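You operate a simulated robot arm through the tools that you are given. There is no shell and no other tool. Be economical: measure what you need, move in short steps, check, and stop when the job is done.

The job below is to be done with a simulated two-armed robot. You get a single attempt, and the scene is never put back.

Task
Hold the side pad that the job card names, press in both its clips, then clamp it in the fixture.
Fine: leave the other pad and its clips as they are.
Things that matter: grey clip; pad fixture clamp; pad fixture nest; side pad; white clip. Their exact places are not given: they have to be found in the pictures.

The check looks at the end state, three seconds after you hand in, the way a careful person would. Anything else that was tipped, shoved, dropped, spilled or broken makes it a failure.

Robot
Two 6-joint arms with two-finger parallel grippers on one trunk, on a base that drives. Base frame: it is fixed to the floor where the robot stands at the start and does not move with it; the origin is under the middle of the robot, x ahead of it, y to its left, z up. Units: mm, degrees, N and s.
The left shoulder is at the start at [60, 187, 1172], the right one opposite. With the tool pointing down near the work surface each hand reaches from about 260 to 620 mm from the robot's upright axis, wherever it stands, measured 20 degrees to its own side. Places, roughly: grey clip [500, 0, 900]; pad fixture clamp [800, 0, 1000]; pad fixture nest [700, 0, 900]; white clip [400, -100, 900]. Payload 1.57 kg a hand.
The TCP of each hand is the grasp point between the finger pads, 30 mm short of the fingertips. In the tool frame z runs along the fingers and y along their closing line. Largest opening 110 mm; finger width 24, thickness 12; the body of the gripper, 48 by 112 mm, starts 78 mm behind the TCP.
Orientation is that of the tool frame in the base frame, as a unit quaternion [x, y, z, w]. With the fingers straight down and closing along the base's y, the tool's x points along the base's -x, its y along +y and its z along -z.

Tools
- The arms move only by the tool send_rows. It takes "left_moves", "right_moves" or both (then of equal length, played together; a hand with none holds still); each is a list that holds one entry, the list of rows, each a list of 6 numbers: the shift along the base's x, y, z in cm, then the turn, a rotation vector about the base's x, y, z in degrees. In form: [[[tx, ty, tz, wx, wy, wz], ...]]. A call has 1 to 8 rows; each row is the pose to reach, as a shift and turn from the pose commanded when the call began. "left_fingers" and "right_fingers" are, for a hand that has rows, the gripper command, from -1 (fully open) to 1 (shut), values between in proportion, set as the call begins (left out, the last holds). Rows are played at 5 a second. More than 50 mm and 8.6 degrees between two rows, or a gripper value outside its range, and nothing of the call is played. Where a pose cannot be reached the arm comes as near as it can. A force on the tool above 60 N (or 10 N above the force at the start of the call, whichever is more), or a blocked arm, ends the call early, and 0.2 s more pass. The fingers move at their own pace (about 153 mm/s each) and stop on an object; they squeeze with about 42 N. The grip force told is the motor's: it shows also when the fingers shut on nothing. Time passes only in rows, and 0.2 s behind the last, so rows that repeat a pose let the fingers close. It gives the time, the measured TCP pose, the force on the tool (base axes), the opening and the grip force at its end, in the units of the frame above (readings bear some noise), with the torque about the TCP (base axes, N m) and any sound that the robot's microphone picked up, and new pictures: "show" is both (left out), scene, wrist or none (wrist: the cameras of the hands that moved).
- Cameras (640 x 400 px; columns grow to the right, rows downward): "scene" is now at [4.1, -19.5, 1712.7]; the picture's right is [-0.37, -0.93, -0.00], its down [-0.76, 0.30, -0.58] and it looks along [0.54, -0.22, -0.81] (base axes); focal length 293 px, centre (320, 200). "left" rides on the left gripper at [70, -16, -141] in its tool frame; the picture's right is [0.23, 0.97, 0.00], its down [-0.86, 0.20, -0.48] and it looks along [-0.47, 0.11, 0.88] (tool axes); focal length 222 px, centre (320, 200). "right" rides on the right gripper at [70, 16, -141] in its tool frame; the picture's right is [-0.23, 0.97, 0.00], its down [-0.86, -0.20, -0.48] and it looks along [-0.47, -0.11, 0.88] (tool axes); focal length 222 px, centre (320, 200).
- move_column(by): slides the trunk up (or, below 0, down) by that many mm; the arms and the scene camera ride with it, the base frame stays. It gives what a move gives, with no picture.
- roll_base(legs): drives the robot by 1 to 6 legs, each [ahead, left, turn to the left] in mm, mm and degrees, along the robot's own axes; the way and the turn of a leg run together, so that a leg with both is an arc; at most 1500 mm and 180 degrees a leg. The arms and the cameras ride along, it lands a little off, and it stops where it bumps. It gives what a move gives, and a new picture of the scene camera.
- turn_head(pan, tilt): turns the head with the scene camera to pan (to the left, within 86 degrees either way) and tilt (down, from -29 to 69), counted from straight ahead of the robot. It gives what a move gives, and a new picture of the scene camera.
- pixel_to_xyz(camera, pixels): for up to 12 pixels [column, row] of the newest picture of that camera ("zoom" is the newest enlarged one), the place [x, y, z] in the base frame of the surface seen there, good to about 3 mm, but the place of the scene camera against the robot may be out by one fixed shift of up to 18 mm in any direction. It takes no simulated time.
- inspect(camera, box): a new picture of the part [left, top, right, bottom] of that camera's present view, enlarged. It takes no simulated time.
- finish_job(): hands the job in; it is judged then, once.

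Keep the steps short. Do not move on a guess: measure, check each grasp and each placing, and mend mistakes. In all there are 80 turns and 260 pictures (those below and enlarged ones count). Leave the grippers open and the arms clear of the work at the hand-in unless told otherwise, and finish with a single line.

The tools are called as a command line: name --argument value ..., lists and objects as JSON in quotes. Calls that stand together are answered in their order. send_rows: Moves the arms, as the interface text tells. Its arguments: {"type":"object","properties":{"left_moves":{"type":"array","items":{"type":"array","items":{"type":"array","items":{"type":"number"}}}},"left_fingers":{"type":"number"},"right_moves":{"type":"array","items":{"type":"array","items":{"type":"array","items":{"type":"number"}}}},"right_fingers":{"type":"number"},"show":{"type":"string","enum":["both","scene","wrist","none"]}},"required":[]} The other tools are called the same way: move_column (by) slides the trunk up or down; roll_base (legs) drives the base; turn_head (pan, tilt) turns the head that bears the scene camera; pixel_to_xyz (camera, pixels) gives the place of the surface under pixels of a picture; inspect (camera, box) takes an enlarged picture of a part of a camera's view; finish_job () hands the job in.

At the start:

```text
clock: 0.0
left_position: [335.9, 71.9, 1145.6]
left_tool_rot: [0.0, 1.0, 0.0, 0.001]
left_wrist_force: [0.1, -0.4, 1.2]
left_torque: [-0.01, 0.02, -0.02]
left_finger_gap: 110.4
left_grasp_force: 0.2
right_position: [325.6, -241.0, 1132.8]
right_tool_rot: [0.0, 1.0, 0.0, 0.001]
right_wrist_force: [0.1, -0.4, -0.1]
right_torque: [-0.01, 0.01, -0.01]
right_finger_gap: 110.0
right_grasp_force: 0.0
trunk travel left (down, up): [-800.0, 190.0]
robot x, y, heading: [0.8, 1.6, -0.1]
head pan, tilt: [-21.8, 54.4]
```

scene: 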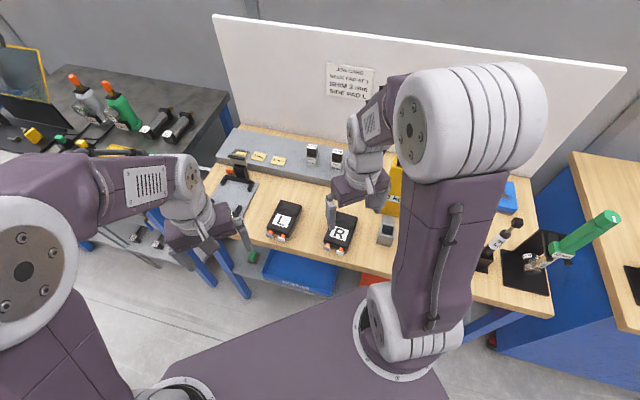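
right: 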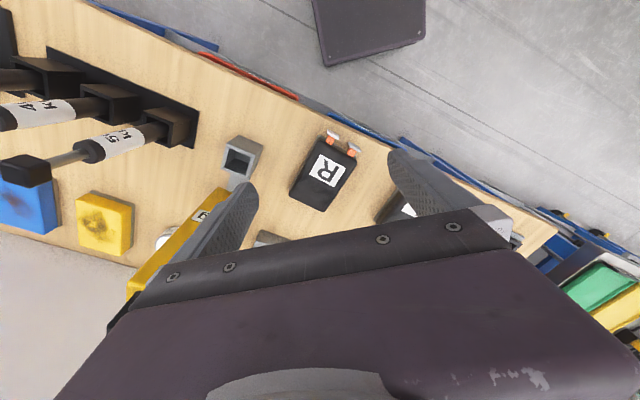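
left: 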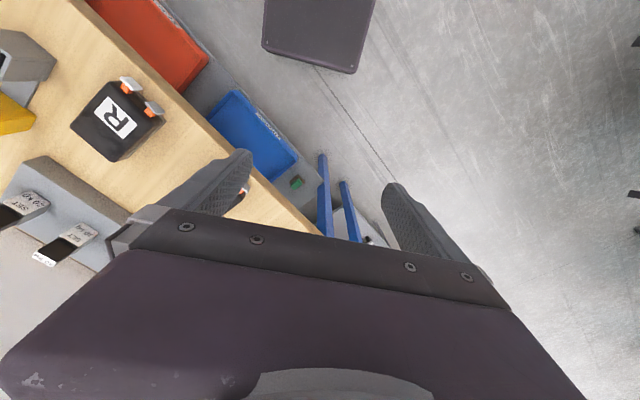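

I see a job card at about (350,80), and pads L (283,222) and R (340,234). First I read the card and look closer at the pads and the fixture.

inspect --camera "scene" --box '[310, 50, 390, 110]'

inspect --camera "scene" --box '[200, 120, 420, 280]'

inspect --camera "right" --box '[200, 100, 420, 240]'

```text
6.67 times, centred on (350, 80) of scene
```

zoom: 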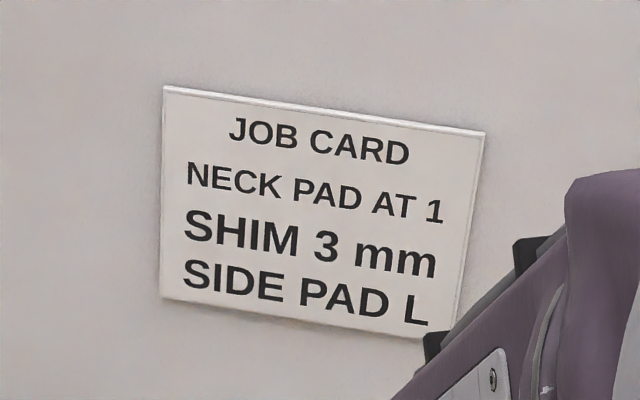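

```text
2.50 times, centred on (310, 200) of scene
```

zoom: 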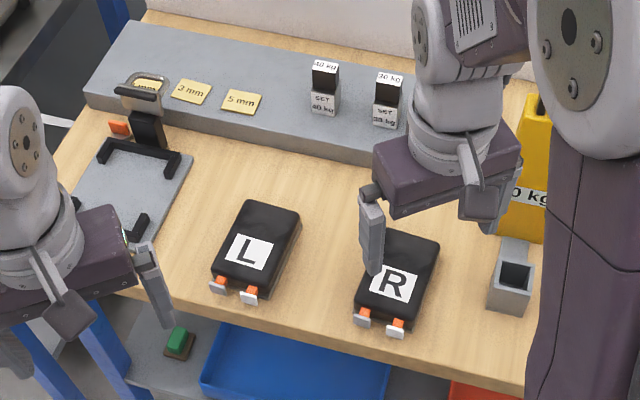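

```text
2.86 times, centred on (310, 170) of right
```

zoom: 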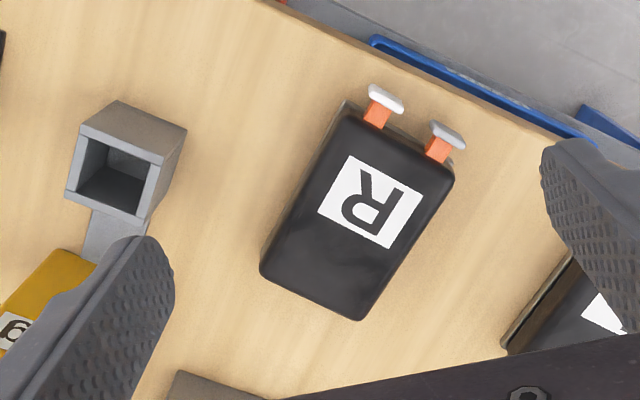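

The card says side pad L. I measure pad L, its clips, and the fixture, which sits left of the pad around (240,190).

inspect --camera "scene" --box '[205, 130, 285, 250]'

inspect --camera "scene" --box '[260, 190, 320, 250]'

pixel_to_xyz --camera "scene" --pixels '[[273, 234], [284, 238], [296, 238], [285, 202], [302, 207], [267, 226], [285, 219], [256, 162], [243, 170], [240, 180], [300, 190], [325, 241]]'

```text
3.33 times, centred on (245, 190) of scene
```

zoom: 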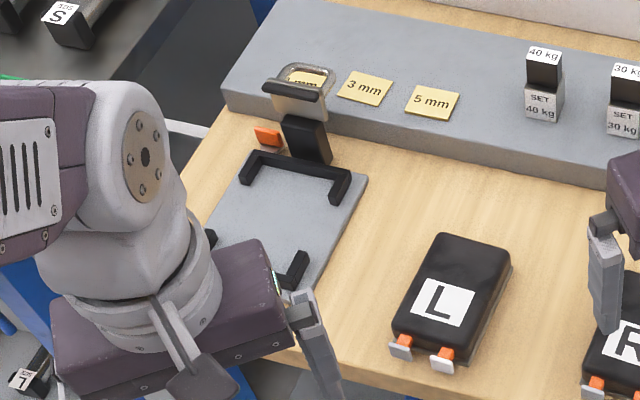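

```text
6.67 times, centred on (290, 220) of scene
```

zoom: 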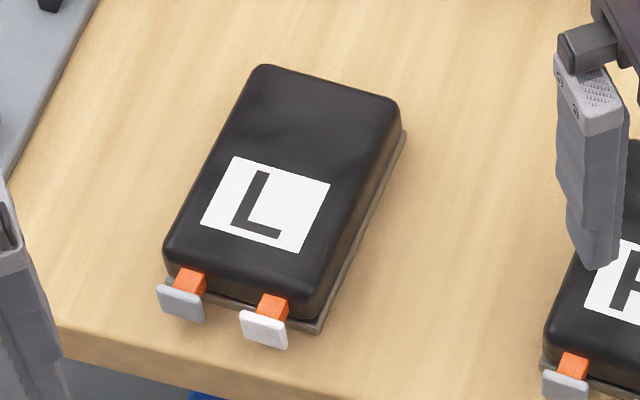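

```text
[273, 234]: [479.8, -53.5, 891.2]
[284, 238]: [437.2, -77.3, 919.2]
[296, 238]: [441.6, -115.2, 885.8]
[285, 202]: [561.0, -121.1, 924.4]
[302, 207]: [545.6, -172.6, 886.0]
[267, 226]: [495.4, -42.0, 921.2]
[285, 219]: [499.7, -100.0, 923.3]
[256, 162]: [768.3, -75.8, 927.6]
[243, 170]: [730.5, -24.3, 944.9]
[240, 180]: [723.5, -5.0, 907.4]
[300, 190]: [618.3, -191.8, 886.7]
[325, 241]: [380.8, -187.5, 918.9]
```

Pad L is at about [500,-100], top z≈923. I measure it finely in the zoomed view.

pixel_to_xyz --camera "zoom" --pixels '[[180, 300], [262, 330], [190, 282], [272, 306], [180, 250], [310, 300], [260, 75], [390, 105], [403, 145], [318, 328], [265, 200], [420, 300]]'

send_rows --left_moves '[[[-4, 4, 2, 0, 0, 0], [-7, 8, 4, 0, 0, 0], [-10, 12, 6, 0, 0, 0], [-12, 16, 8, 0, 0, 0]]]' --show "scene"

```text
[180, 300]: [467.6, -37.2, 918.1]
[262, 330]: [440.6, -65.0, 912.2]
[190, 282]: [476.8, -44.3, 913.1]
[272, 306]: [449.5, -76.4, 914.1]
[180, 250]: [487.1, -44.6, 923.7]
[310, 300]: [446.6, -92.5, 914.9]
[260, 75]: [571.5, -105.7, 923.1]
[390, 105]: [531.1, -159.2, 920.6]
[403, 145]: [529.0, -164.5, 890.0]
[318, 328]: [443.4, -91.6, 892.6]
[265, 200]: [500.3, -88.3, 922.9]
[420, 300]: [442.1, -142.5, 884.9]
```

```text
refused: row 1 steps farther than a row can; nothing moved
```

send_rows --left_moves '[[[-3, 3, 1, 0, 0, 0], [-6, 6, 2, 0, 0, 0], [-9, 9, 3, 0, 0, 0], [-12, 12, 4, 0, 0, 0], [-12, 16, 5, 0, 0, 0], [-12, 20, 6, 0, 0, 0]]]' --show "scene"

inspect --camera "scene" --box '[190, 140, 290, 240]'

```text
clock: 1.4
left_position: [215.6, 272.3, 1208.6]
left_tool_rot: [-0.001, 1.0, 0.0, 0.0]
left_wrist_force: [0.5, -0.6, -0.4]
left_torque: [0.03, 0.02, 0.01]
left_finger_gap: 110.0
left_grasp_force: 0.0
left hand out of reach, approached as far as the arm can: row 4, 5
right_position: [326.3, -242.0, 1133.4]
right_tool_rot: [0.001, 1.0, 0.0, 0.0]
right_wrist_force: [-0.2, 0.1, -0.4]
right_torque: [0.0, 0.01, -0.01]
right_finger_gap: 110.0
right_grasp_force: 0.0
trunk travel left (down, up): [-800.0, 190.0]
robot x, y, heading: [-0.5, -2.1, -0.2]
head pan, tilt: [-21.8, 54.4]
```

scene: 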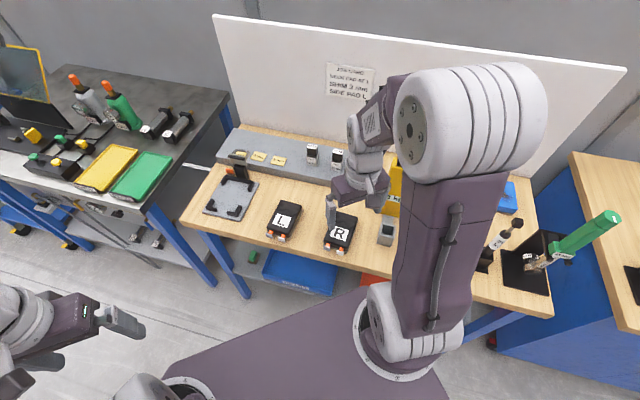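

```text
4.00 times, centred on (240, 190) of scene
```

zoom: 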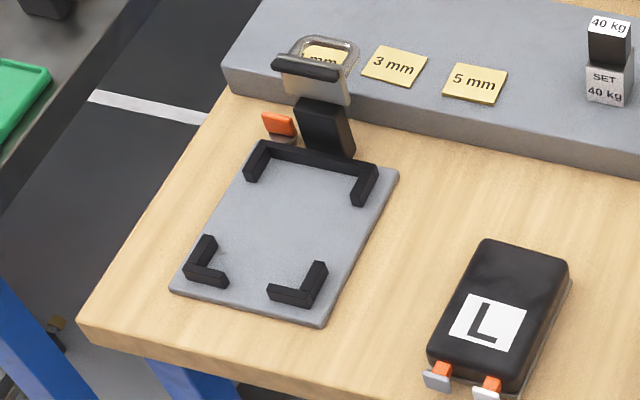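

Now the nest is visible. I measure its frame and look more closely at the clamp.

pixel_to_xyz --camera "zoom" --pixels '[[253, 165], [262, 145], [372, 168], [360, 200], [208, 240], [190, 270], [222, 283], [275, 293], [305, 300], [320, 268], [270, 230], [310, 160]]'

inspect --camera "scene" --box '[220, 140, 270, 190]'

```text
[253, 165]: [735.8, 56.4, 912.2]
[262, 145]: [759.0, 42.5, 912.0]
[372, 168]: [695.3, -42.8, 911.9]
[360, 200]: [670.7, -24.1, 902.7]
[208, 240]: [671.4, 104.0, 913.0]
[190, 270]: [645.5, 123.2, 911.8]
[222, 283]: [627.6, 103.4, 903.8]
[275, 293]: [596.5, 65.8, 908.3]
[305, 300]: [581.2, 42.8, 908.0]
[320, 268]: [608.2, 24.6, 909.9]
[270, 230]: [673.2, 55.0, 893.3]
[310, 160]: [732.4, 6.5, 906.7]
```

```text
8.00 times, centred on (245, 165) of scene
```

zoom: 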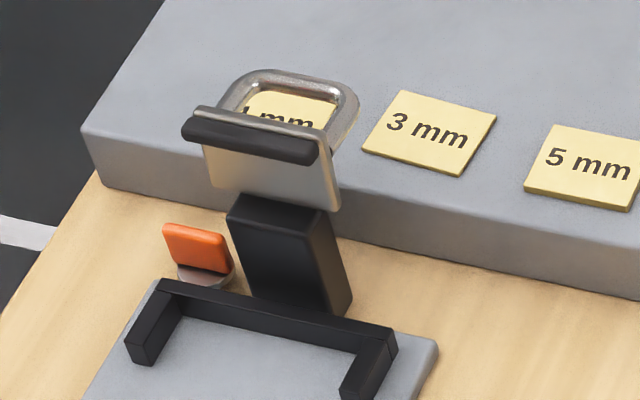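

Nest centre is about [672,40], same heading as the pad (~-37°). It's beyond reach, so I must drive ahead. I check what's ahead of the base by looking down.

turn_head --pan 0 --tilt 66

pixel_to_xyz --camera "scene" --pixels '[[320, 300], [320, 260], [320, 220], [320, 200], [320, 180], [320, 160], [250, 200], [250, 170], [400, 220], [280, 180], [360, 200], [320, 140]]'

```text
clock: 2.2
left_position: [214.1, 271.0, 1206.6]
left_tool_rot: [0.0, 1.0, -0.001, -0.001]
left_wrist_force: [0.3, -0.2, -0.5]
left_torque: [-0.03, 0.0, 0.03]
left_finger_gap: 110.1
left_grasp_force: 0.0
right_position: [325.9, -242.6, 1131.8]
right_tool_rot: [0.0, 1.0, 0.0, -0.001]
right_wrist_force: [0.3, 0.2, 0.6]
right_torque: [-0.01, 0.02, -0.04]
right_finger_gap: 110.0
right_grasp_force: 0.0
trunk travel left (down, up): [-800.0, 190.0]
robot x, y, heading: [-0.8, -2.6, -0.1]
head pan, tilt: [0.0, 66.0]
```

scene: 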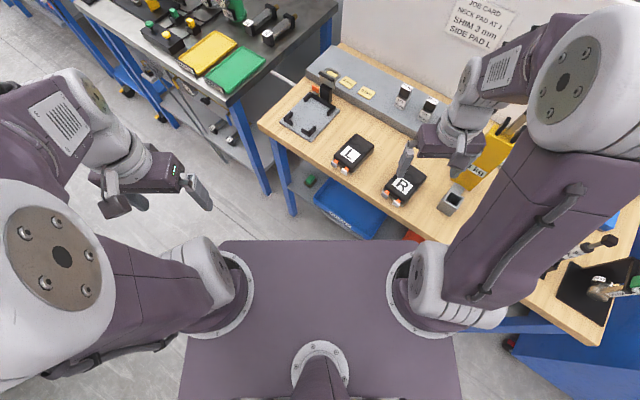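

```text
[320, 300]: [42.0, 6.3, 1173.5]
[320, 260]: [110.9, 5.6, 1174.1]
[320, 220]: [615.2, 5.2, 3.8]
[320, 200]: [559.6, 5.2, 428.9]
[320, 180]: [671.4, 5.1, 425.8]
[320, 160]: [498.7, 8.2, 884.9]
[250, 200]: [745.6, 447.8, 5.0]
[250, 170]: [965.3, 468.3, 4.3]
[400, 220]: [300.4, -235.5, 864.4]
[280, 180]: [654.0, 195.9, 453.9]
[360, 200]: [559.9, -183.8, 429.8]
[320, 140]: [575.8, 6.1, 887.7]
```

The bench is turned about -36.5° to the robot, its front edge about 380 mm away. I turn to face it, then slide left along it. The left hand will hold and place; the right will press.

roll_base --legs '[[0, 0, -36.5]]'

```text
clock: 4.4
left_position: [333.7, 91.9, 1206.5]
left_tool_rot: [0.311, 0.95, 0.001, 0.0]
left_wrist_force: [0.3, -1.4, 0.3]
left_torque: [-0.01, -0.01, 0.0]
left_finger_gap: 109.8
left_grasp_force: 0.1
right_position: [119.8, -388.4, 1132.5]
right_tool_rot: [0.31, 0.951, 0.0, -0.001]
right_wrist_force: [-0.6, -0.3, 0.3]
right_torque: [-0.04, -0.01, -0.04]
right_finger_gap: 109.7
right_grasp_force: 0.2
trunk travel left (down, up): [-800.0, 190.0]
robot x, y, heading: [1.4, 5.6, -36.0]
head pan, tilt: [0.0, 66.0]
```

scene: 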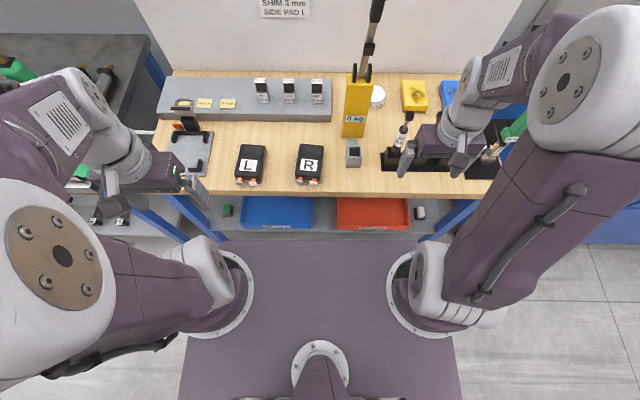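

pixel_to_xyz --camera "scene" --pixels '[[75, 178], [148, 40], [150, 225], [180, 235], [15, 70], [270, 190], [480, 195], [100, 220], [205, 235], [270, 225]]'

inspect --camera "scene" --box '[0, 30, 240, 250]'

```text
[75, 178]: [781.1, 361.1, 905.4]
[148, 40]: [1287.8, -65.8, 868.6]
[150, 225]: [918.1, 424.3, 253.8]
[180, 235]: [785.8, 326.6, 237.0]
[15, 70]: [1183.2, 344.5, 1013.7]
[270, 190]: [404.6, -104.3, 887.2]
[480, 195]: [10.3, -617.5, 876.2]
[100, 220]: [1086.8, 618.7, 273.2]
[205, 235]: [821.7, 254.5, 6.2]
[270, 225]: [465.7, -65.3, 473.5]
```

```text
1.82 times, centred on (120, 140) of scene
```

zoom: 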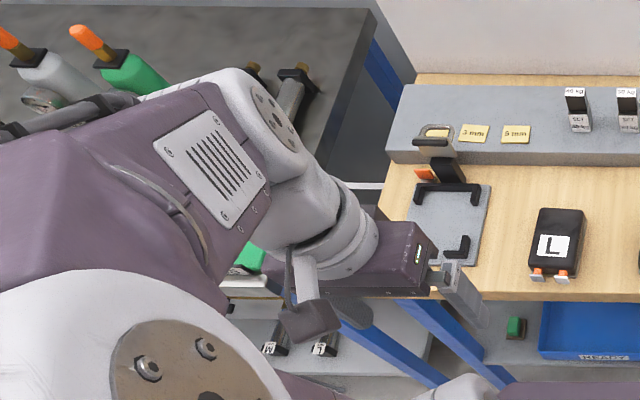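

roll_base --legs '[[0, 285, 0], [40, 0, -1]]'

```text
clock: 6.8
left_position: [527.3, 291.5, 1209.4]
left_tool_rot: [0.321, 0.947, -0.001, 0.003]
left_wrist_force: [-1.3, 0.1, 0.8]
left_torque: [-0.03, -0.06, 0.01]
left_finger_gap: 110.0
left_grasp_force: 0.0
right_position: [304.9, -183.8, 1136.2]
right_tool_rot: [0.32, 0.948, -0.001, 0.003]
right_wrist_force: [-0.2, -0.1, 0.2]
right_torque: [-0.03, -0.07, -0.04]
right_finger_gap: 110.1
right_grasp_force: 0.0
trunk travel left (down, up): [-800.0, 190.0]
robot x, y, heading: [199.9, 202.2, -37.4]
head pan, tilt: [0.0, 66.0]
```

scene: 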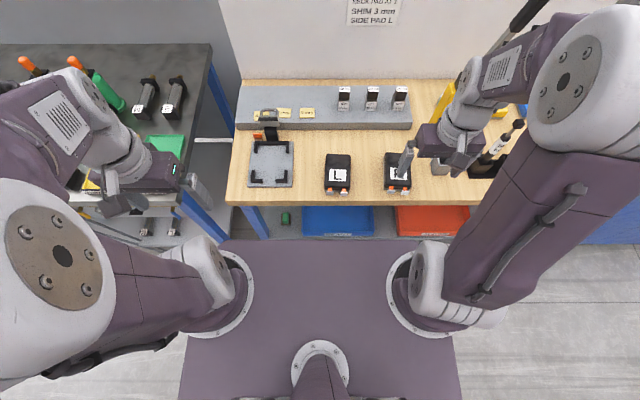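

I send the left hand over the near part of the nest, high up, to view the nest and clamp with the wrist camera.

send_rows --left_moves '[[[2.06, -4.38, 0, 0, 0, 0], [4.12, -8.76, 0, 0, 0, 0], [6.18, -13.14, 0, 0, 0, 0], [8.24, -17.52, 0, 0, 0, 0], [10.3, -21.9, 0, 0, 0, 0]]]' --show "wrist"

inspect --camera "left" --box '[160, 0, 480, 200]'

```text
clock: 8.0
left_position: [639.5, 68.0, 1208.0]
left_tool_rot: [0.32, 0.948, 0.0, -0.001]
left_wrist_force: [0.7, -0.8, 0.1]
left_torque: [0.03, 0.03, -0.02]
left_finger_gap: 110.2
left_grasp_force: 0.1
right_position: [310.0, -188.0, 1132.8]
right_tool_rot: [0.32, 0.948, 0.001, 0.0]
right_wrist_force: [-1.1, -1.2, 0.2]
right_torque: [0.01, -0.02, -0.01]
right_finger_gap: 109.8
right_grasp_force: 0.0
trunk travel left (down, up): [-800.0, 190.0]
robot x, y, heading: [197.9, 201.6, -37.3]
head pan, tilt: [0.0, 66.0]
```

left: 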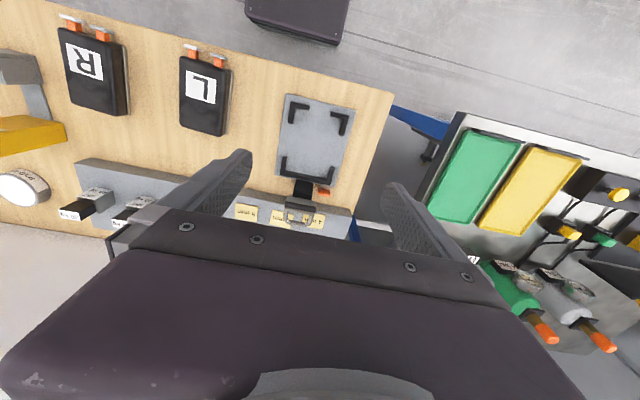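

```text
2.00 times, centred on (320, 100) of left
```

zoom: 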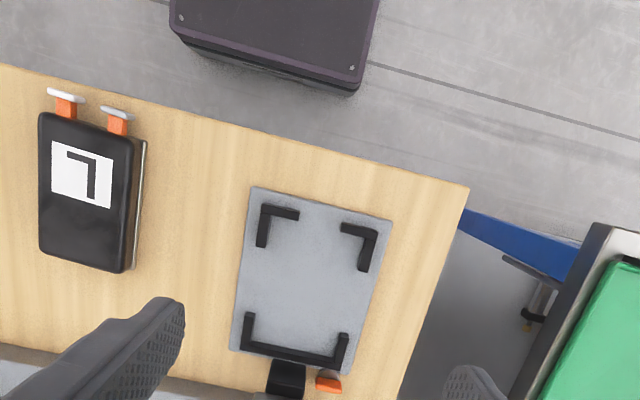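

I measure nest, clamp and pad with the wrist camera (trusted), from this zoomed picture and the full one.

pixel_to_xyz --camera "zoom" --pixels '[[264, 208], [374, 232], [246, 350], [340, 366], [310, 270], [82, 118], [63, 95], [118, 112], [47, 114], [133, 140], [40, 250], [122, 270]]'

pixel_to_xyz --camera "left" --pixels '[[303, 188], [302, 196], [299, 204], [299, 215], [322, 192], [288, 217]]'

inspect --camera "left" --box '[260, 160, 360, 235]'

```text
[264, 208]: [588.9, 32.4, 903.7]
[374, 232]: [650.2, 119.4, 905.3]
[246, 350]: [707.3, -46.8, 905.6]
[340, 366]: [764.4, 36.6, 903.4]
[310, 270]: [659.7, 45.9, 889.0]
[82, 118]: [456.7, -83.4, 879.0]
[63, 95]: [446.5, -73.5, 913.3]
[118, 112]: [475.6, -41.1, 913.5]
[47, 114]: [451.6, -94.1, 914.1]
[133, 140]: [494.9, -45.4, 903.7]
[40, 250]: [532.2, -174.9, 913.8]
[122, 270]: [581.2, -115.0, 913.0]
```

```text
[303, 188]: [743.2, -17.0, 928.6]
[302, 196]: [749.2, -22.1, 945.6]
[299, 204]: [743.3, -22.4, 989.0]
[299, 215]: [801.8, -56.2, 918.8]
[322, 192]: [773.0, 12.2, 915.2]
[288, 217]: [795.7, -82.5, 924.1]
```

```text
5.33 times, centred on (310, 198) of left
```

zoom: 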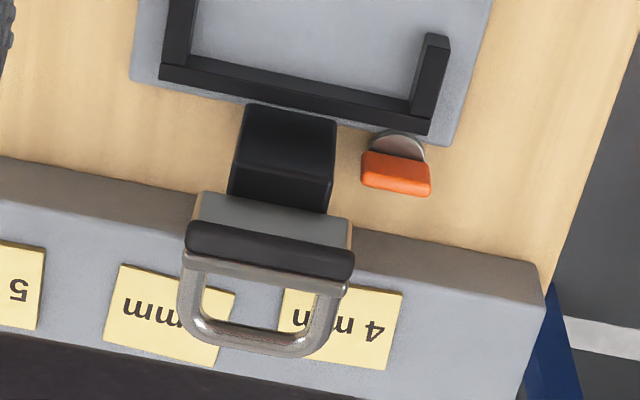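

pixel_to_xyz --camera "zoom" --pixels '[[290, 130], [285, 180], [210, 212], [330, 235], [195, 240], [345, 268], [190, 300], [325, 315], [265, 345], [300, 345], [395, 175], [395, 145]]'

inspect --camera "scene" --box '[225, 90, 325, 190]'

```text
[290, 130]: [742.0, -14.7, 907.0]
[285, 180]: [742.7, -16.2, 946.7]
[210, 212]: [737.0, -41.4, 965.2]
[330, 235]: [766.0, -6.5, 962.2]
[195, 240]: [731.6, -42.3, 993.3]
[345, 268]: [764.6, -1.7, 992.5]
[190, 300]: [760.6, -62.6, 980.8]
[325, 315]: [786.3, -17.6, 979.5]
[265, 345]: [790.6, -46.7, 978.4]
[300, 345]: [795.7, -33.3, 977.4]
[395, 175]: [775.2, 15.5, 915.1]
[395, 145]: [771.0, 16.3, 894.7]
```

```text
4.00 times, centred on (275, 140) of scene
```

zoom: 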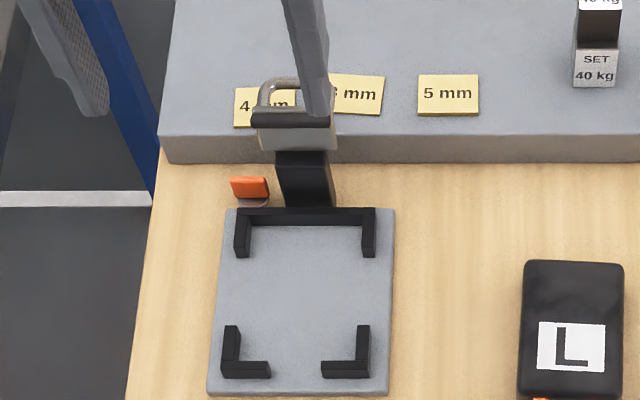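

Pad L centre ≈ robot-frame (439,-54), top z≈914; nest centre ≈ (481,158). I bring the left hand over the pad, then partly down, to recheck before grasping.

send_rows --left_moves '[[[-2.42, -3.6, 0, 0, 0, 0], [-4.84, -7.2, 0, 0, 0, 0], [-7.26, -10.8, 0, 0, 0, 0], [-9.7, -14.4, 0, 0, 0, 0], [-12.1, -17.9, 0, 0, 0, 0], [-12.1, -17.9, -5, 0, 0, 0], [-12.1, -17.9, -10, 0, 0, 0], [-12.1, -17.9, -15, 0, 0, 0]]]' --left_fingers -1 --show "wrist"

```text
clock: 9.8
left_position: [520.1, -109.2, 1055.5]
left_tool_rot: [0.321, 0.947, -0.001, 0.0]
left_wrist_force: [0.7, -0.1, -1.0]
left_torque: [0.0, 0.03, 0.04]
left_finger_gap: 110.0
left_grasp_force: 0.0
right_position: [309.7, -188.5, 1133.1]
right_tool_rot: [0.32, 0.947, 0.0, 0.0]
right_wrist_force: [-0.8, -0.5, 0.5]
right_torque: [0.01, 0.0, -0.02]
right_finger_gap: 110.2
right_grasp_force: 0.0
trunk travel left (down, up): [-800.0, 190.0]
robot x, y, heading: [202.7, 203.8, -37.3]
head pan, tilt: [0.0, 66.0]
```

left: 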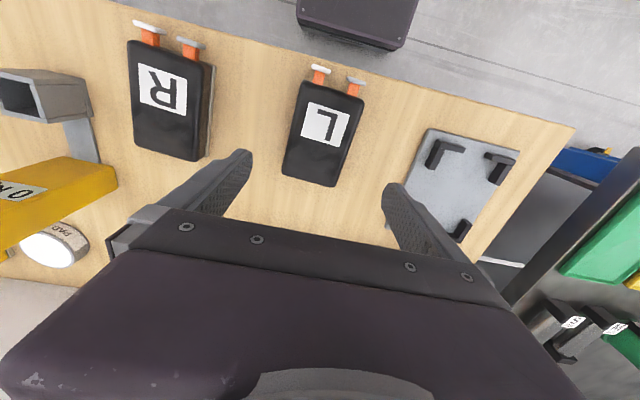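

inspect --camera "left" --box '[260, 50, 400, 190]'

```text
2.86 times, centred on (330, 120) of left
```

zoom: 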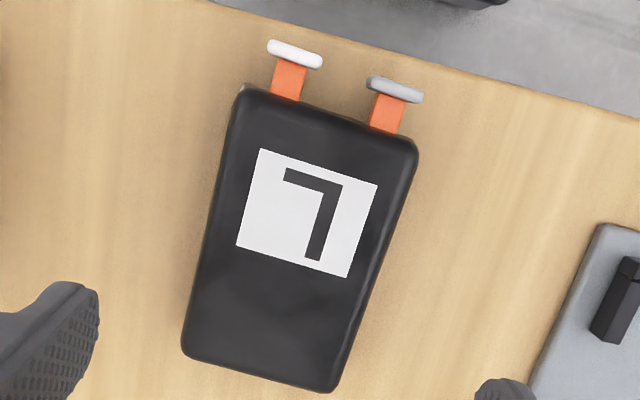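

pixel_to_xyz --camera "zoom" --pixels '[[240, 100], [412, 150], [186, 345], [338, 380], [220, 220], [380, 270], [295, 48], [396, 84], [288, 80], [386, 115], [262, 365], [325, 122]]'

```text
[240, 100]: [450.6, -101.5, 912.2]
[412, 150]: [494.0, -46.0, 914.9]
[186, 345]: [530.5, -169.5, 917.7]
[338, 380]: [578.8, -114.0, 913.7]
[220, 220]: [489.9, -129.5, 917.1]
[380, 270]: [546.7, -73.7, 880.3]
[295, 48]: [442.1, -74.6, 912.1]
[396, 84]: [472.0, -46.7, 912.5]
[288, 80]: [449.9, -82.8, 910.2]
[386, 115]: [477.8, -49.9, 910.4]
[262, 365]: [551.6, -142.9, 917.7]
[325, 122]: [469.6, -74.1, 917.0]
```

Pad heading is about -39.5°, top ≈ z 915. I grip it a little beyond its centre with the hand leaning forward 15° (so the other hand has room), first down to z≈940.

send_rows --left_moves '[[[0.1, -0.2, 0, 4.8, 5.8, -1], [0.5, -0.8, 0, 9.5, 11.6, -2], [0.5, -0.8, -4.5, 9.5, 11.6, -2], [0.5, -0.8, -9, 9.5, 11.6, -2], [0.5, -0.8, -11.5, 9.5, 11.6, -2]]]' --left_fingers -1 --show "wrist"

```text
clock: 11.0
left_position: [523.4, -118.7, 940.6]
left_tool_rot: [0.333, 0.934, 0.045, -0.121]
left_wrist_force: [-0.7, 0.0, -0.1]
left_torque: [-0.03, 0.03, 0.02]
left_finger_gap: 110.0
left_grasp_force: 0.1
right_position: [310.8, -187.7, 1132.0]
right_tool_rot: [0.32, 0.947, 0.0, 0.0]
right_wrist_force: [-1.2, -0.2, -1.0]
right_torque: [0.0, 0.02, 0.01]
right_finger_gap: 110.1
right_grasp_force: 0.0
trunk travel left (down, up): [-800.0, 190.0]
robot x, y, heading: [199.4, 201.6, -37.3]
head pan, tilt: [0.0, 66.0]
```

left: 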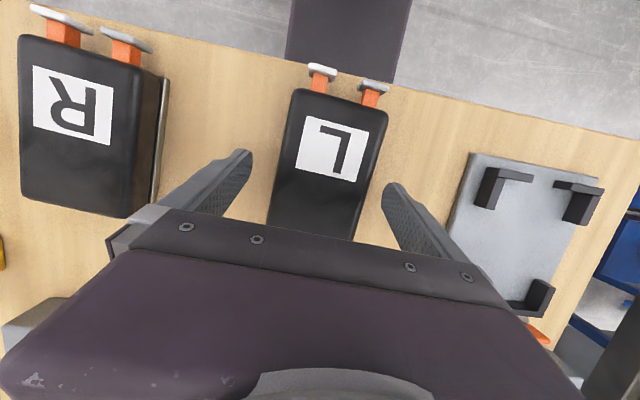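

The pad sits between the open fingers with clear room. I lower 24 mm, then close.

send_rows --left_moves '[[[0, 0, -1.2, 0, 0, 0], [0, 0, -2.4, 0, 0, 0]]]' --left_fingers -1 --show "none"

send_rows --left_moves '[[[0, 0, 0, 0, 0, 0], [0, 0, 0, 0, 0, 0], [0, 0, 0, 0, 0, 0], [0, 0, 0, 0, 0, 0]]]' --left_fingers 1 --show "wrist"

```text
clock: 11.6
left_position: [522.4, -116.7, 918.0]
left_tool_rot: [0.335, 0.933, 0.045, -0.122]
left_wrist_force: [-0.4, -0.3, -0.6]
left_torque: [0.01, -0.02, 0.01]
left_finger_gap: 109.7
left_grasp_force: 0.1
right_position: [310.2, -186.9, 1132.6]
right_tool_rot: [0.32, 0.948, 0.0, 0.0]
right_wrist_force: [-0.8, 0.4, -0.1]
right_torque: [0.0, 0.01, -0.03]
right_finger_gap: 109.8
right_grasp_force: 0.1
trunk travel left (down, up): [-800.0, 190.0]
robot x, y, heading: [199.6, 201.0, -37.4]
head pan, tilt: [0.0, 66.0]
```

```text
clock: 12.6
left_position: [521.6, -116.4, 919.4]
left_tool_rot: [0.335, 0.933, 0.046, -0.122]
left_wrist_force: [-1.0, -0.7, 0.7]
left_torque: [0.12, -0.07, -0.06]
left_finger_gap: 79.9
left_grasp_force: 42.2
right_position: [310.9, -187.2, 1132.2]
right_tool_rot: [0.32, 0.947, 0.0, -0.001]
right_wrist_force: [-0.8, -0.3, -0.4]
right_torque: [-0.03, -0.01, 0.02]
right_finger_gap: 109.8
right_grasp_force: 0.0
trunk travel left (down, up): [-800.0, 190.0]
robot x, y, heading: [197.8, 202.7, -37.4]
head pan, tilt: [0.0, 66.0]
```

left: 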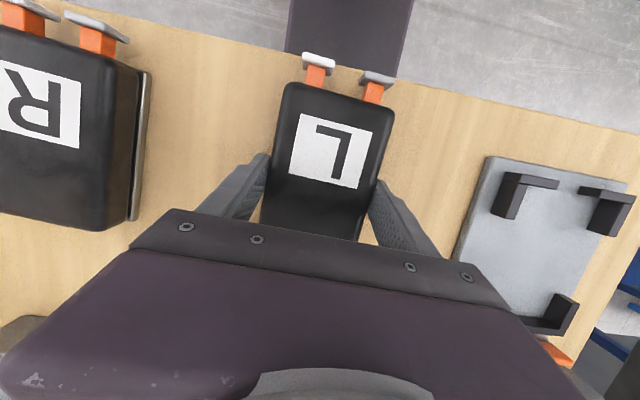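

The pad is gripped: gap 79.9 mm, 42 N. I now measure the clips in this view.

inspect --camera "left" --box '[270, 40, 420, 134]'

pixel_to_xyz --camera "left" --pixels '[[320, 59], [379, 79], [315, 75], [374, 94], [290, 90], [390, 112]]'

```text
4.26 times, centred on (345, 87) of left
```

zoom: 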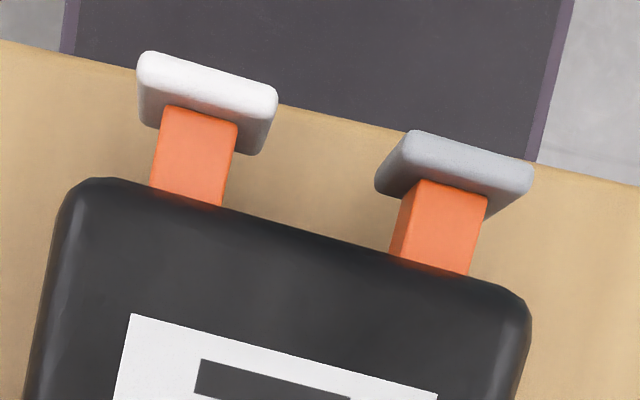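

```text
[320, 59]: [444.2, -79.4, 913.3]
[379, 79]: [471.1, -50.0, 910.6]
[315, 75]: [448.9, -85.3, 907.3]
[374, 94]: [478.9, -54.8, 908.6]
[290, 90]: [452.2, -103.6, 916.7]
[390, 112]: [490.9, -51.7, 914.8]
```

Clip head faces are near [444,-79] (white) and [471,-50] (grey), z≈904. I close the right fingers, lean the hand back 20° and bring it in front of the white clip, still high.

send_rows --right_moves '[[[0, 0, 0, -6.3, -7.7, -1], [0, 0, 0, -12.7, -15.4, -2], [2.3, 3.5, 0, -12.7, -15.4, -2], [4.7, 7.1, 0, -12.7, -15.4, -2], [7, 10.6, 0, -12.7, -15.4, -2], [9.4, 14.1, 0, -12.7, -15.4, -2], [9.4, 14.1, -5, -12.7, -15.4, -2], [9.4, 14.1, -10, -12.7, -15.4, -2]]]' --right_fingers 1 --show "both"

```text
refused: row 1 steps farther than a row can; nothing moved
```

send_rows --right_moves '[[[0, 0, 0, -4.2, -5.1, -0.7], [0, 0, 0, -8.5, -10.3, -1.4], [0, 0, 0, -12.7, -15.4, -2], [2.3, 3.5, 0, -12.7, -15.4, -2], [4.7, 7.1, 0, -12.7, -15.4, -2], [7, 10.6, 0, -12.7, -15.4, -2], [9.4, 14.1, 0, -12.7, -15.4, -2], [9.4, 14.1, -5, -12.7, -15.4, -2]]]' --right_fingers 1 --show "both"

```text
clock: 14.4
left_position: [522.9, -117.4, 918.7]
left_tool_rot: [0.334, 0.933, 0.046, -0.123]
left_wrist_force: [-0.8, 1.1, 1.6]
left_torque: [0.01, -0.28, 0.04]
left_finger_gap: 79.8
left_grasp_force: 42.3
right_position: [413.0, -42.9, 1083.1]
right_tool_rot: [0.33, 0.928, -0.062, 0.159]
right_wrist_force: [-0.3, -0.2, 0.7]
right_torque: [0.01, 0.04, -0.03]
right_finger_gap: 0.0
right_grasp_force: 21.0
right hand out of reach, approached as far as the arm can: row 3, 4, 5, 6, 8
trunk travel left (down, up): [-800.0, 190.0]
robot x, y, heading: [199.7, 202.3, -37.5]
head pan, tilt: [0.0, 66.0]
```

scene: 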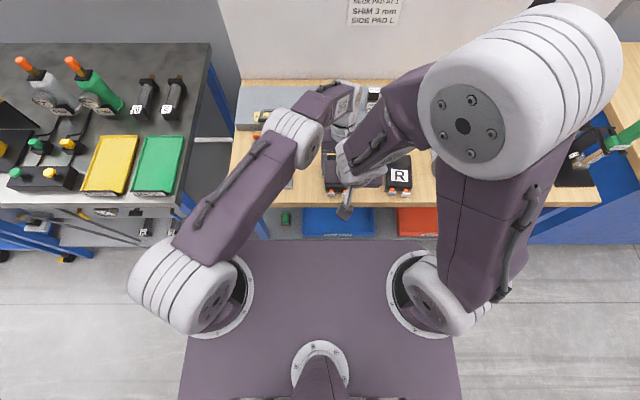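
right: 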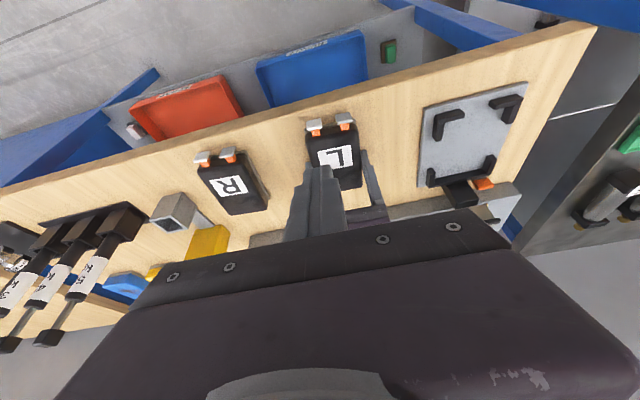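

Reach was marginal up high (9 mm off). Lower should be easier; I go down to z≈945 and check.

send_rows --right_moves '[[[0, 0, -4.5, 0, 0, 0], [0, 0, -9, 0, 0, 0], [0, 0, -12, 0, 0, 0], [0, 0, -13.8, 0, 0, 0], [0, 0, -13.8, 0, 0, 0]]]' --right_fingers 1 --show "both"

inspect --camera "left" --box '[240, 0, 440, 125]'

```text
clock: 15.6
left_position: [522.4, -115.9, 920.4]
left_tool_rot: [0.334, 0.934, 0.046, -0.121]
left_wrist_force: [-0.4, -0.3, 0.8]
left_torque: [0.0, 0.27, 0.03]
left_finger_gap: 80.1
left_grasp_force: 42.1
right_position: [445.3, -41.5, 994.8]
right_tool_rot: [0.332, 0.928, -0.064, 0.159]
right_wrist_force: [-0.7, -0.5, 0.2]
right_torque: [-0.02, 0.01, -0.02]
right_finger_gap: 0.3
right_grasp_force: 21.0
right hand out of reach, approached as far as the arm can: row 2, 3, 4, 5
trunk travel left (down, up): [-800.0, 190.0]
robot x, y, heading: [199.7, 201.3, -37.3]
head pan, tilt: [0.0, 66.0]
```

scene: 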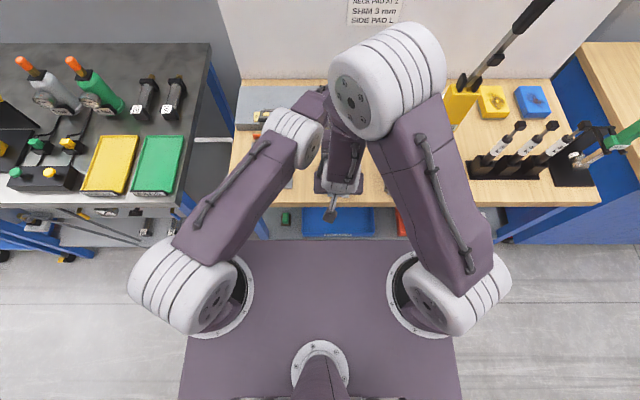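
right: 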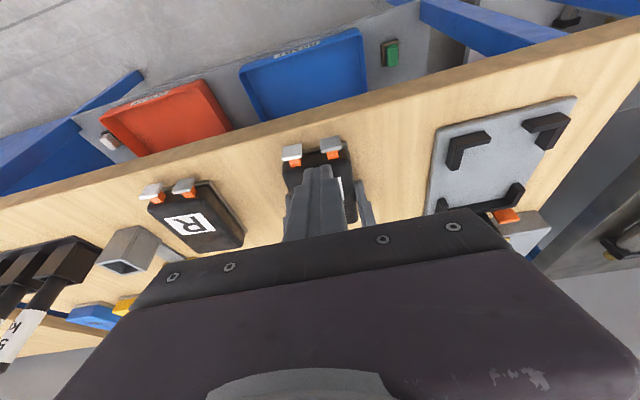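

```text
3.20 times, centred on (340, 62) of left
```

zoom: 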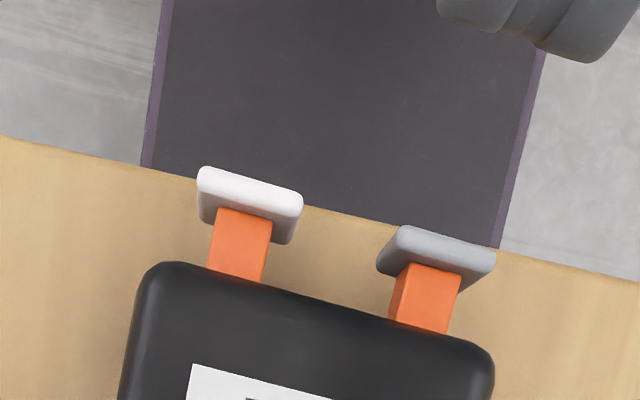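

The 20° lean is out of reach this near. The geometry allows an almost upright right hand (left camera stays ~15 mm+ clear), so I raise it and take away 17° of the lean.

send_rows --right_moves '[[[0.7, -0.6, 6.5, 3.6, 4.4, 0], [0.7, -0.6, 6.5, 7.2, 8.7, 0], [0.7, -0.6, 6.5, 10.8, 13.1, 0], [0.7, -0.6, 6.5, 10.8, 13.1, 0]]]' --right_fingers 1 --show "wrist"

inspect --camera "left" --box '[240, 0, 440, 125]'

```text
refused: row 1 steps farther than a row can; nothing moved
```

```text
3.20 times, centred on (340, 62) of left
```

zoom: 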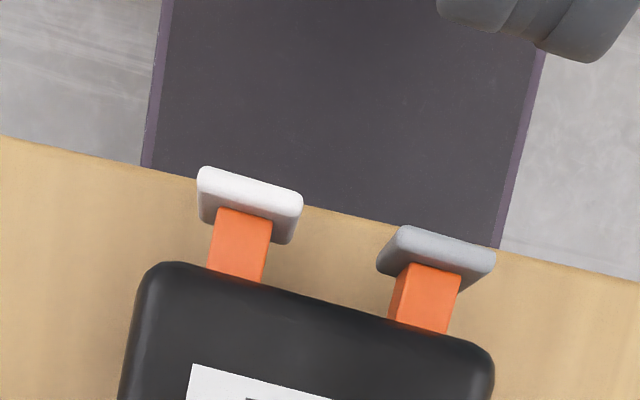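

send_rows --right_moves '[[[0, 0, 4.5, 3.6, 4.4, 0], [0.7, -0.6, 7.5, 7.2, 8.7, 0], [0.7, -0.6, 7.5, 10.8, 13.1, 0], [0.7, -0.6, 7.5, 10.8, 13.1, 0]]]' --right_fingers 1 --show "wrist"

inspect --camera "left" --box '[240, 0, 440, 125]'

```text
clock: 16.6
left_position: [525.2, -115.5, 918.6]
left_tool_rot: [0.332, 0.934, 0.045, -0.123]
left_wrist_force: [0.3, -0.2, -0.3]
left_torque: [-0.02, 0.17, 0.05]
left_finger_gap: 80.2
left_grasp_force: 41.7
right_position: [453.4, -49.6, 1066.7]
right_tool_rot: [0.337, 0.941, -0.012, 0.018]
right_wrist_force: [-36.8, -12.2, -3.9]
right_torque: [2.32, -6.45, 0.37]
right_finger_gap: 0.0
right_grasp_force: 21.3
right hand out of reach, approached as far as the arm can: row 1, 2
trunk travel left (down, up): [-800.0, 190.0]
robot x, y, heading: [195.4, 202.3, -37.3]
head pan, tilt: [0.0, 66.0]
```

right: 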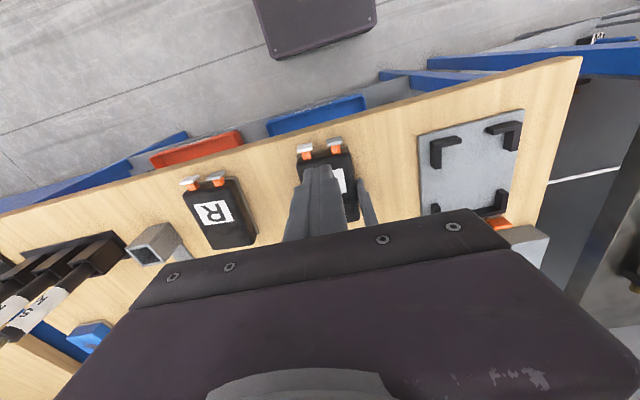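

```text
3.20 times, centred on (340, 62) of left
```

zoom: 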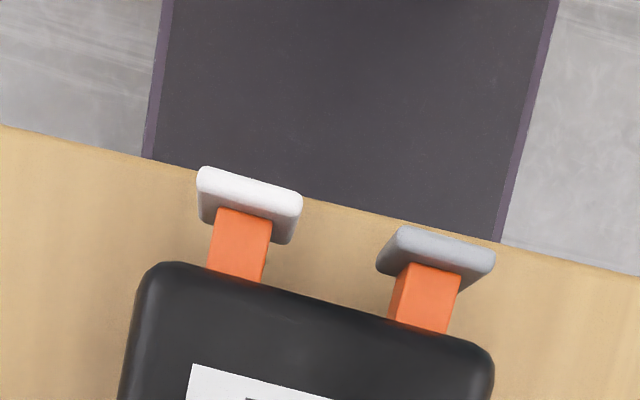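

The right hand feels 37 N about 175 mm above its TCP: probably wrist against the left arm. I look at the scene before moving.

inspect --camera "scene" --box '[220, 60, 480, 240]'

```text
2.22 times, centred on (350, 150) of scene
```

zoom: 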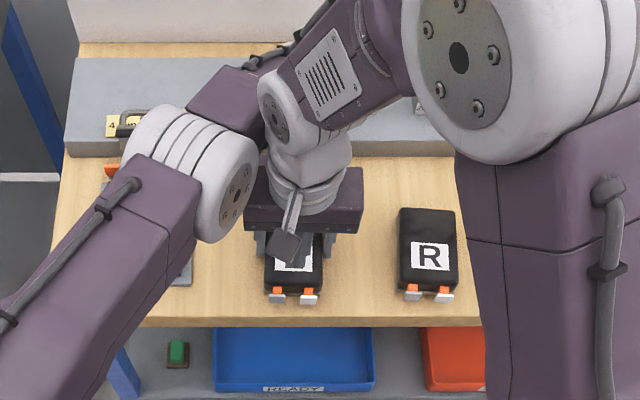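

The right wrist is leaning against the left wrist. I withdraw the right hand to the right, back and up.

send_rows --right_moves '[[[1, -3, 3.5, 0, 0, 0], [-0.5, -6.5, 6, 0, 0, 0], [-3, -10, 8, 0, 0, 0], [-6, -13.5, 9, 0, 0, 0], [-9, -17, 9, 0, 0, 0]]]' --right_fingers 1 --show "scene"

```text
clock: 17.0
left_position: [522.2, -121.4, 923.0]
left_tool_rot: [0.334, 0.934, 0.041, -0.118]
left_wrist_force: [-0.8, -0.9, -3.8]
left_torque: [-0.01, -0.03, -0.02]
left_finger_gap: 80.0
left_grasp_force: 42.0
right_position: [451.0, -65.4, 1083.8]
right_tool_rot: [0.325, 0.946, -0.013, 0.006]
right_wrist_force: [-0.8, 2.4, -12.8]
right_torque: [-0.73, 0.62, 0.15]
right_finger_gap: 0.1
right_grasp_force: 21.0
trunk travel left (down, up): [-800.0, 190.0]
robot x, y, heading: [199.0, 203.2, -37.5]
head pan, tilt: [0.0, 66.0]
stopped in row 1 (right hand): the force on the tool passed its limit (the readings are from after the stop); the commanded pose is now the measured one
```

scene: 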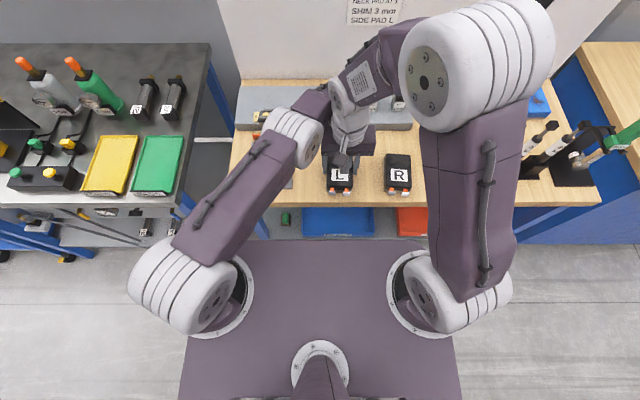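

Commanded pose is now the measured one. I continue sliding right and up.

send_rows --right_moves '[[[-1.8, -2.4, 1, 0, 0, 0], [-4.2, -5.0, 2, 0, 0, 0], [-7, -8, 3, 0, 0, 0], [-10, -11, 3, 0, 0, 0], [-13, -14, 3, 0, 0, 0]]]' --right_fingers 1 --show "scene"

inspect --camera "left" --box '[240, 0, 440, 125]'

```text
clock: 18.2
left_position: [522.6, -122.1, 922.3]
left_tool_rot: [0.334, 0.934, 0.043, -0.118]
left_wrist_force: [-0.4, 0.4, -3.4]
left_torque: [-0.01, -0.05, 0.02]
left_finger_gap: 79.6
left_grasp_force: 42.1
right_position: [321.4, -206.8, 1113.3]
right_tool_rot: [0.326, 0.945, -0.012, 0.008]
right_wrist_force: [-0.3, -0.8, 0.4]
right_torque: [0.02, -0.01, 0.02]
right_finger_gap: 0.0
right_grasp_force: 21.3
trunk travel left (down, up): [-800.0, 190.0]
robot x, y, heading: [201.8, 205.6, -37.5]
head pan, tilt: [0.0, 66.0]
```

scene: 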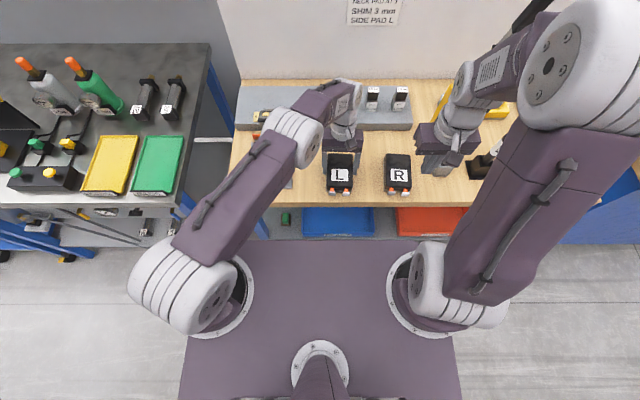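

```text
3.20 times, centred on (340, 62) of left
```

zoom: 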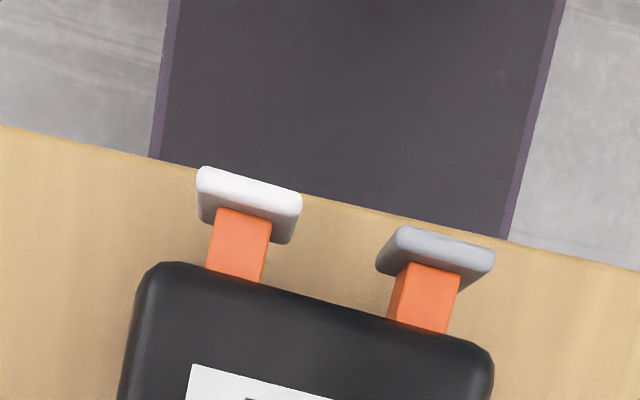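

Clear again, the pad is still held. I re-measure the clip heads; then I'll press with the right hand leaning to the right (35°), away from the left wrist.

pixel_to_xyz --camera "zoom" --pixels '[[250, 190], [245, 175], [250, 205], [440, 248], [436, 236], [435, 258], [150, 275], [485, 350]]'

send_rows --right_moves '[[[0, 0, 0, 5.4, -4.5, 0], [0, 0, 0, 10.8, -8.9, 0], [0, 0, 0, 16.2, -13.4, 0], [0, 0, 0, 21.6, -17.8, 0], [0, 0, 0, 27, -22.3, 0]]]' --right_fingers 1 --show "none"

```text
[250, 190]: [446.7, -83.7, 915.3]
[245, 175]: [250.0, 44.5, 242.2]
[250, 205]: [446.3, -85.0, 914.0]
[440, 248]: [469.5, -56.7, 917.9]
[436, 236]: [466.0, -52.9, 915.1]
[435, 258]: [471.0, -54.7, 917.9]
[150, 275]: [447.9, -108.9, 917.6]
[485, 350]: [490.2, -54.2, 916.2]
```

```text
clock: 19.4
left_position: [522.2, -121.9, 923.2]
left_tool_rot: [0.334, 0.934, 0.043, -0.119]
left_wrist_force: [-0.3, 0.7, -3.9]
left_torque: [-0.04, -0.05, 0.0]
left_finger_gap: 79.7
left_grasp_force: 42.1
right_position: [323.0, -206.8, 1113.2]
right_tool_rot: [0.315, 0.903, 0.271, 0.113]
right_wrist_force: [0.3, -0.2, 0.2]
right_torque: [0.03, -0.02, -0.01]
right_finger_gap: 0.1
right_grasp_force: 21.6
trunk travel left (down, up): [-800.0, 190.0]
robot x, y, heading: [200.9, 202.3, -37.6]
head pan, tilt: [0.0, 66.0]
```

Lowering the left by 3 mm so the pad rests on the bench, and bringing the right hand, leaned 35°, before the white clip at z≈1000.

send_rows --left_moves '[[[0, 0, -0.1, 0, 0, 0], [0, 0, -0.2, 0, 0, 0], [0, 0, -0.3, 0, 0, 0], [0, 0, -0.3, 0, 0, 0], [0, 0, -0.3, 0, 0, 0], [0, 0, -0.3, 0, 0, 0]]]' --right_moves '[[[2.1, 3.4, -2, 0, 0, 0], [4.3, 6.8, -4, 0, 0, 0], [6.5, 10.3, -6, 0, 0, 0], [8.6, 13.7, -8, 0, 0, 0], [8.6, 13.7, -11, 0, 0, 0], [8.6, 13.7, -11, 0, 0, 0]]]' --right_fingers 1 --show "both"

```text
clock: 20.8
left_position: [522.7, -120.6, 919.7]
left_tool_rot: [0.335, 0.934, 0.042, -0.119]
left_wrist_force: [-0.6, 0.4, -3.4]
left_torque: [-0.07, -0.03, 0.03]
left_finger_gap: 80.0
left_grasp_force: 41.4
right_position: [407.7, -64.4, 1003.2]
right_tool_rot: [0.315, 0.903, 0.269, 0.112]
right_wrist_force: [-0.1, -0.3, 0.1]
right_torque: [-0.01, -0.05, 0.01]
right_finger_gap: 0.1
right_grasp_force: 21.4
trunk travel left (down, up): [-800.0, 190.0]
robot x, y, heading: [196.9, 202.6, -37.3]
head pan, tilt: [0.0, 66.0]
```

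scene: 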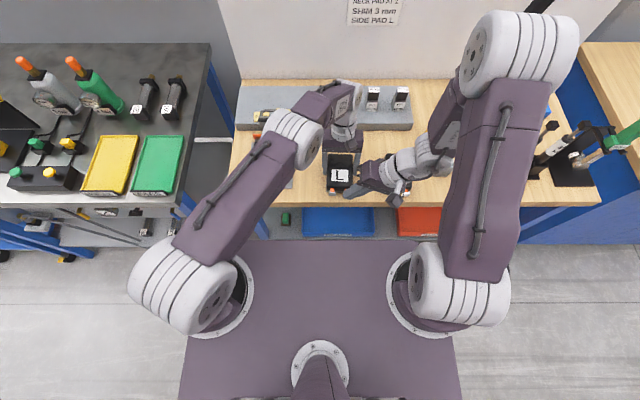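
right: 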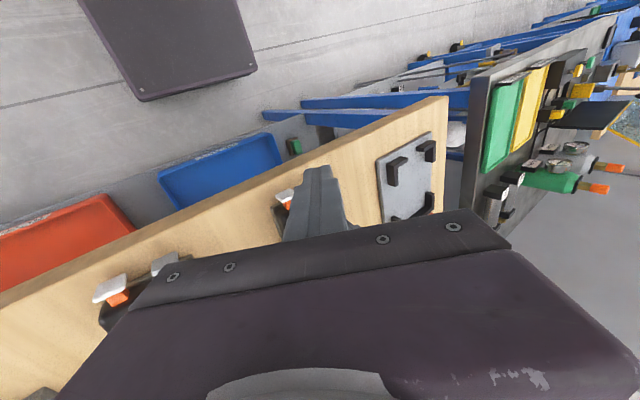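
left: 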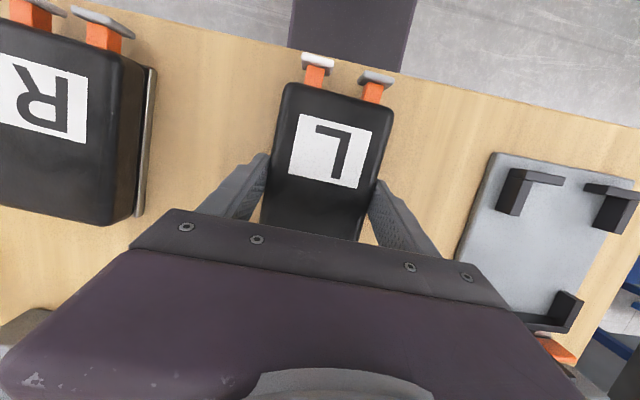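

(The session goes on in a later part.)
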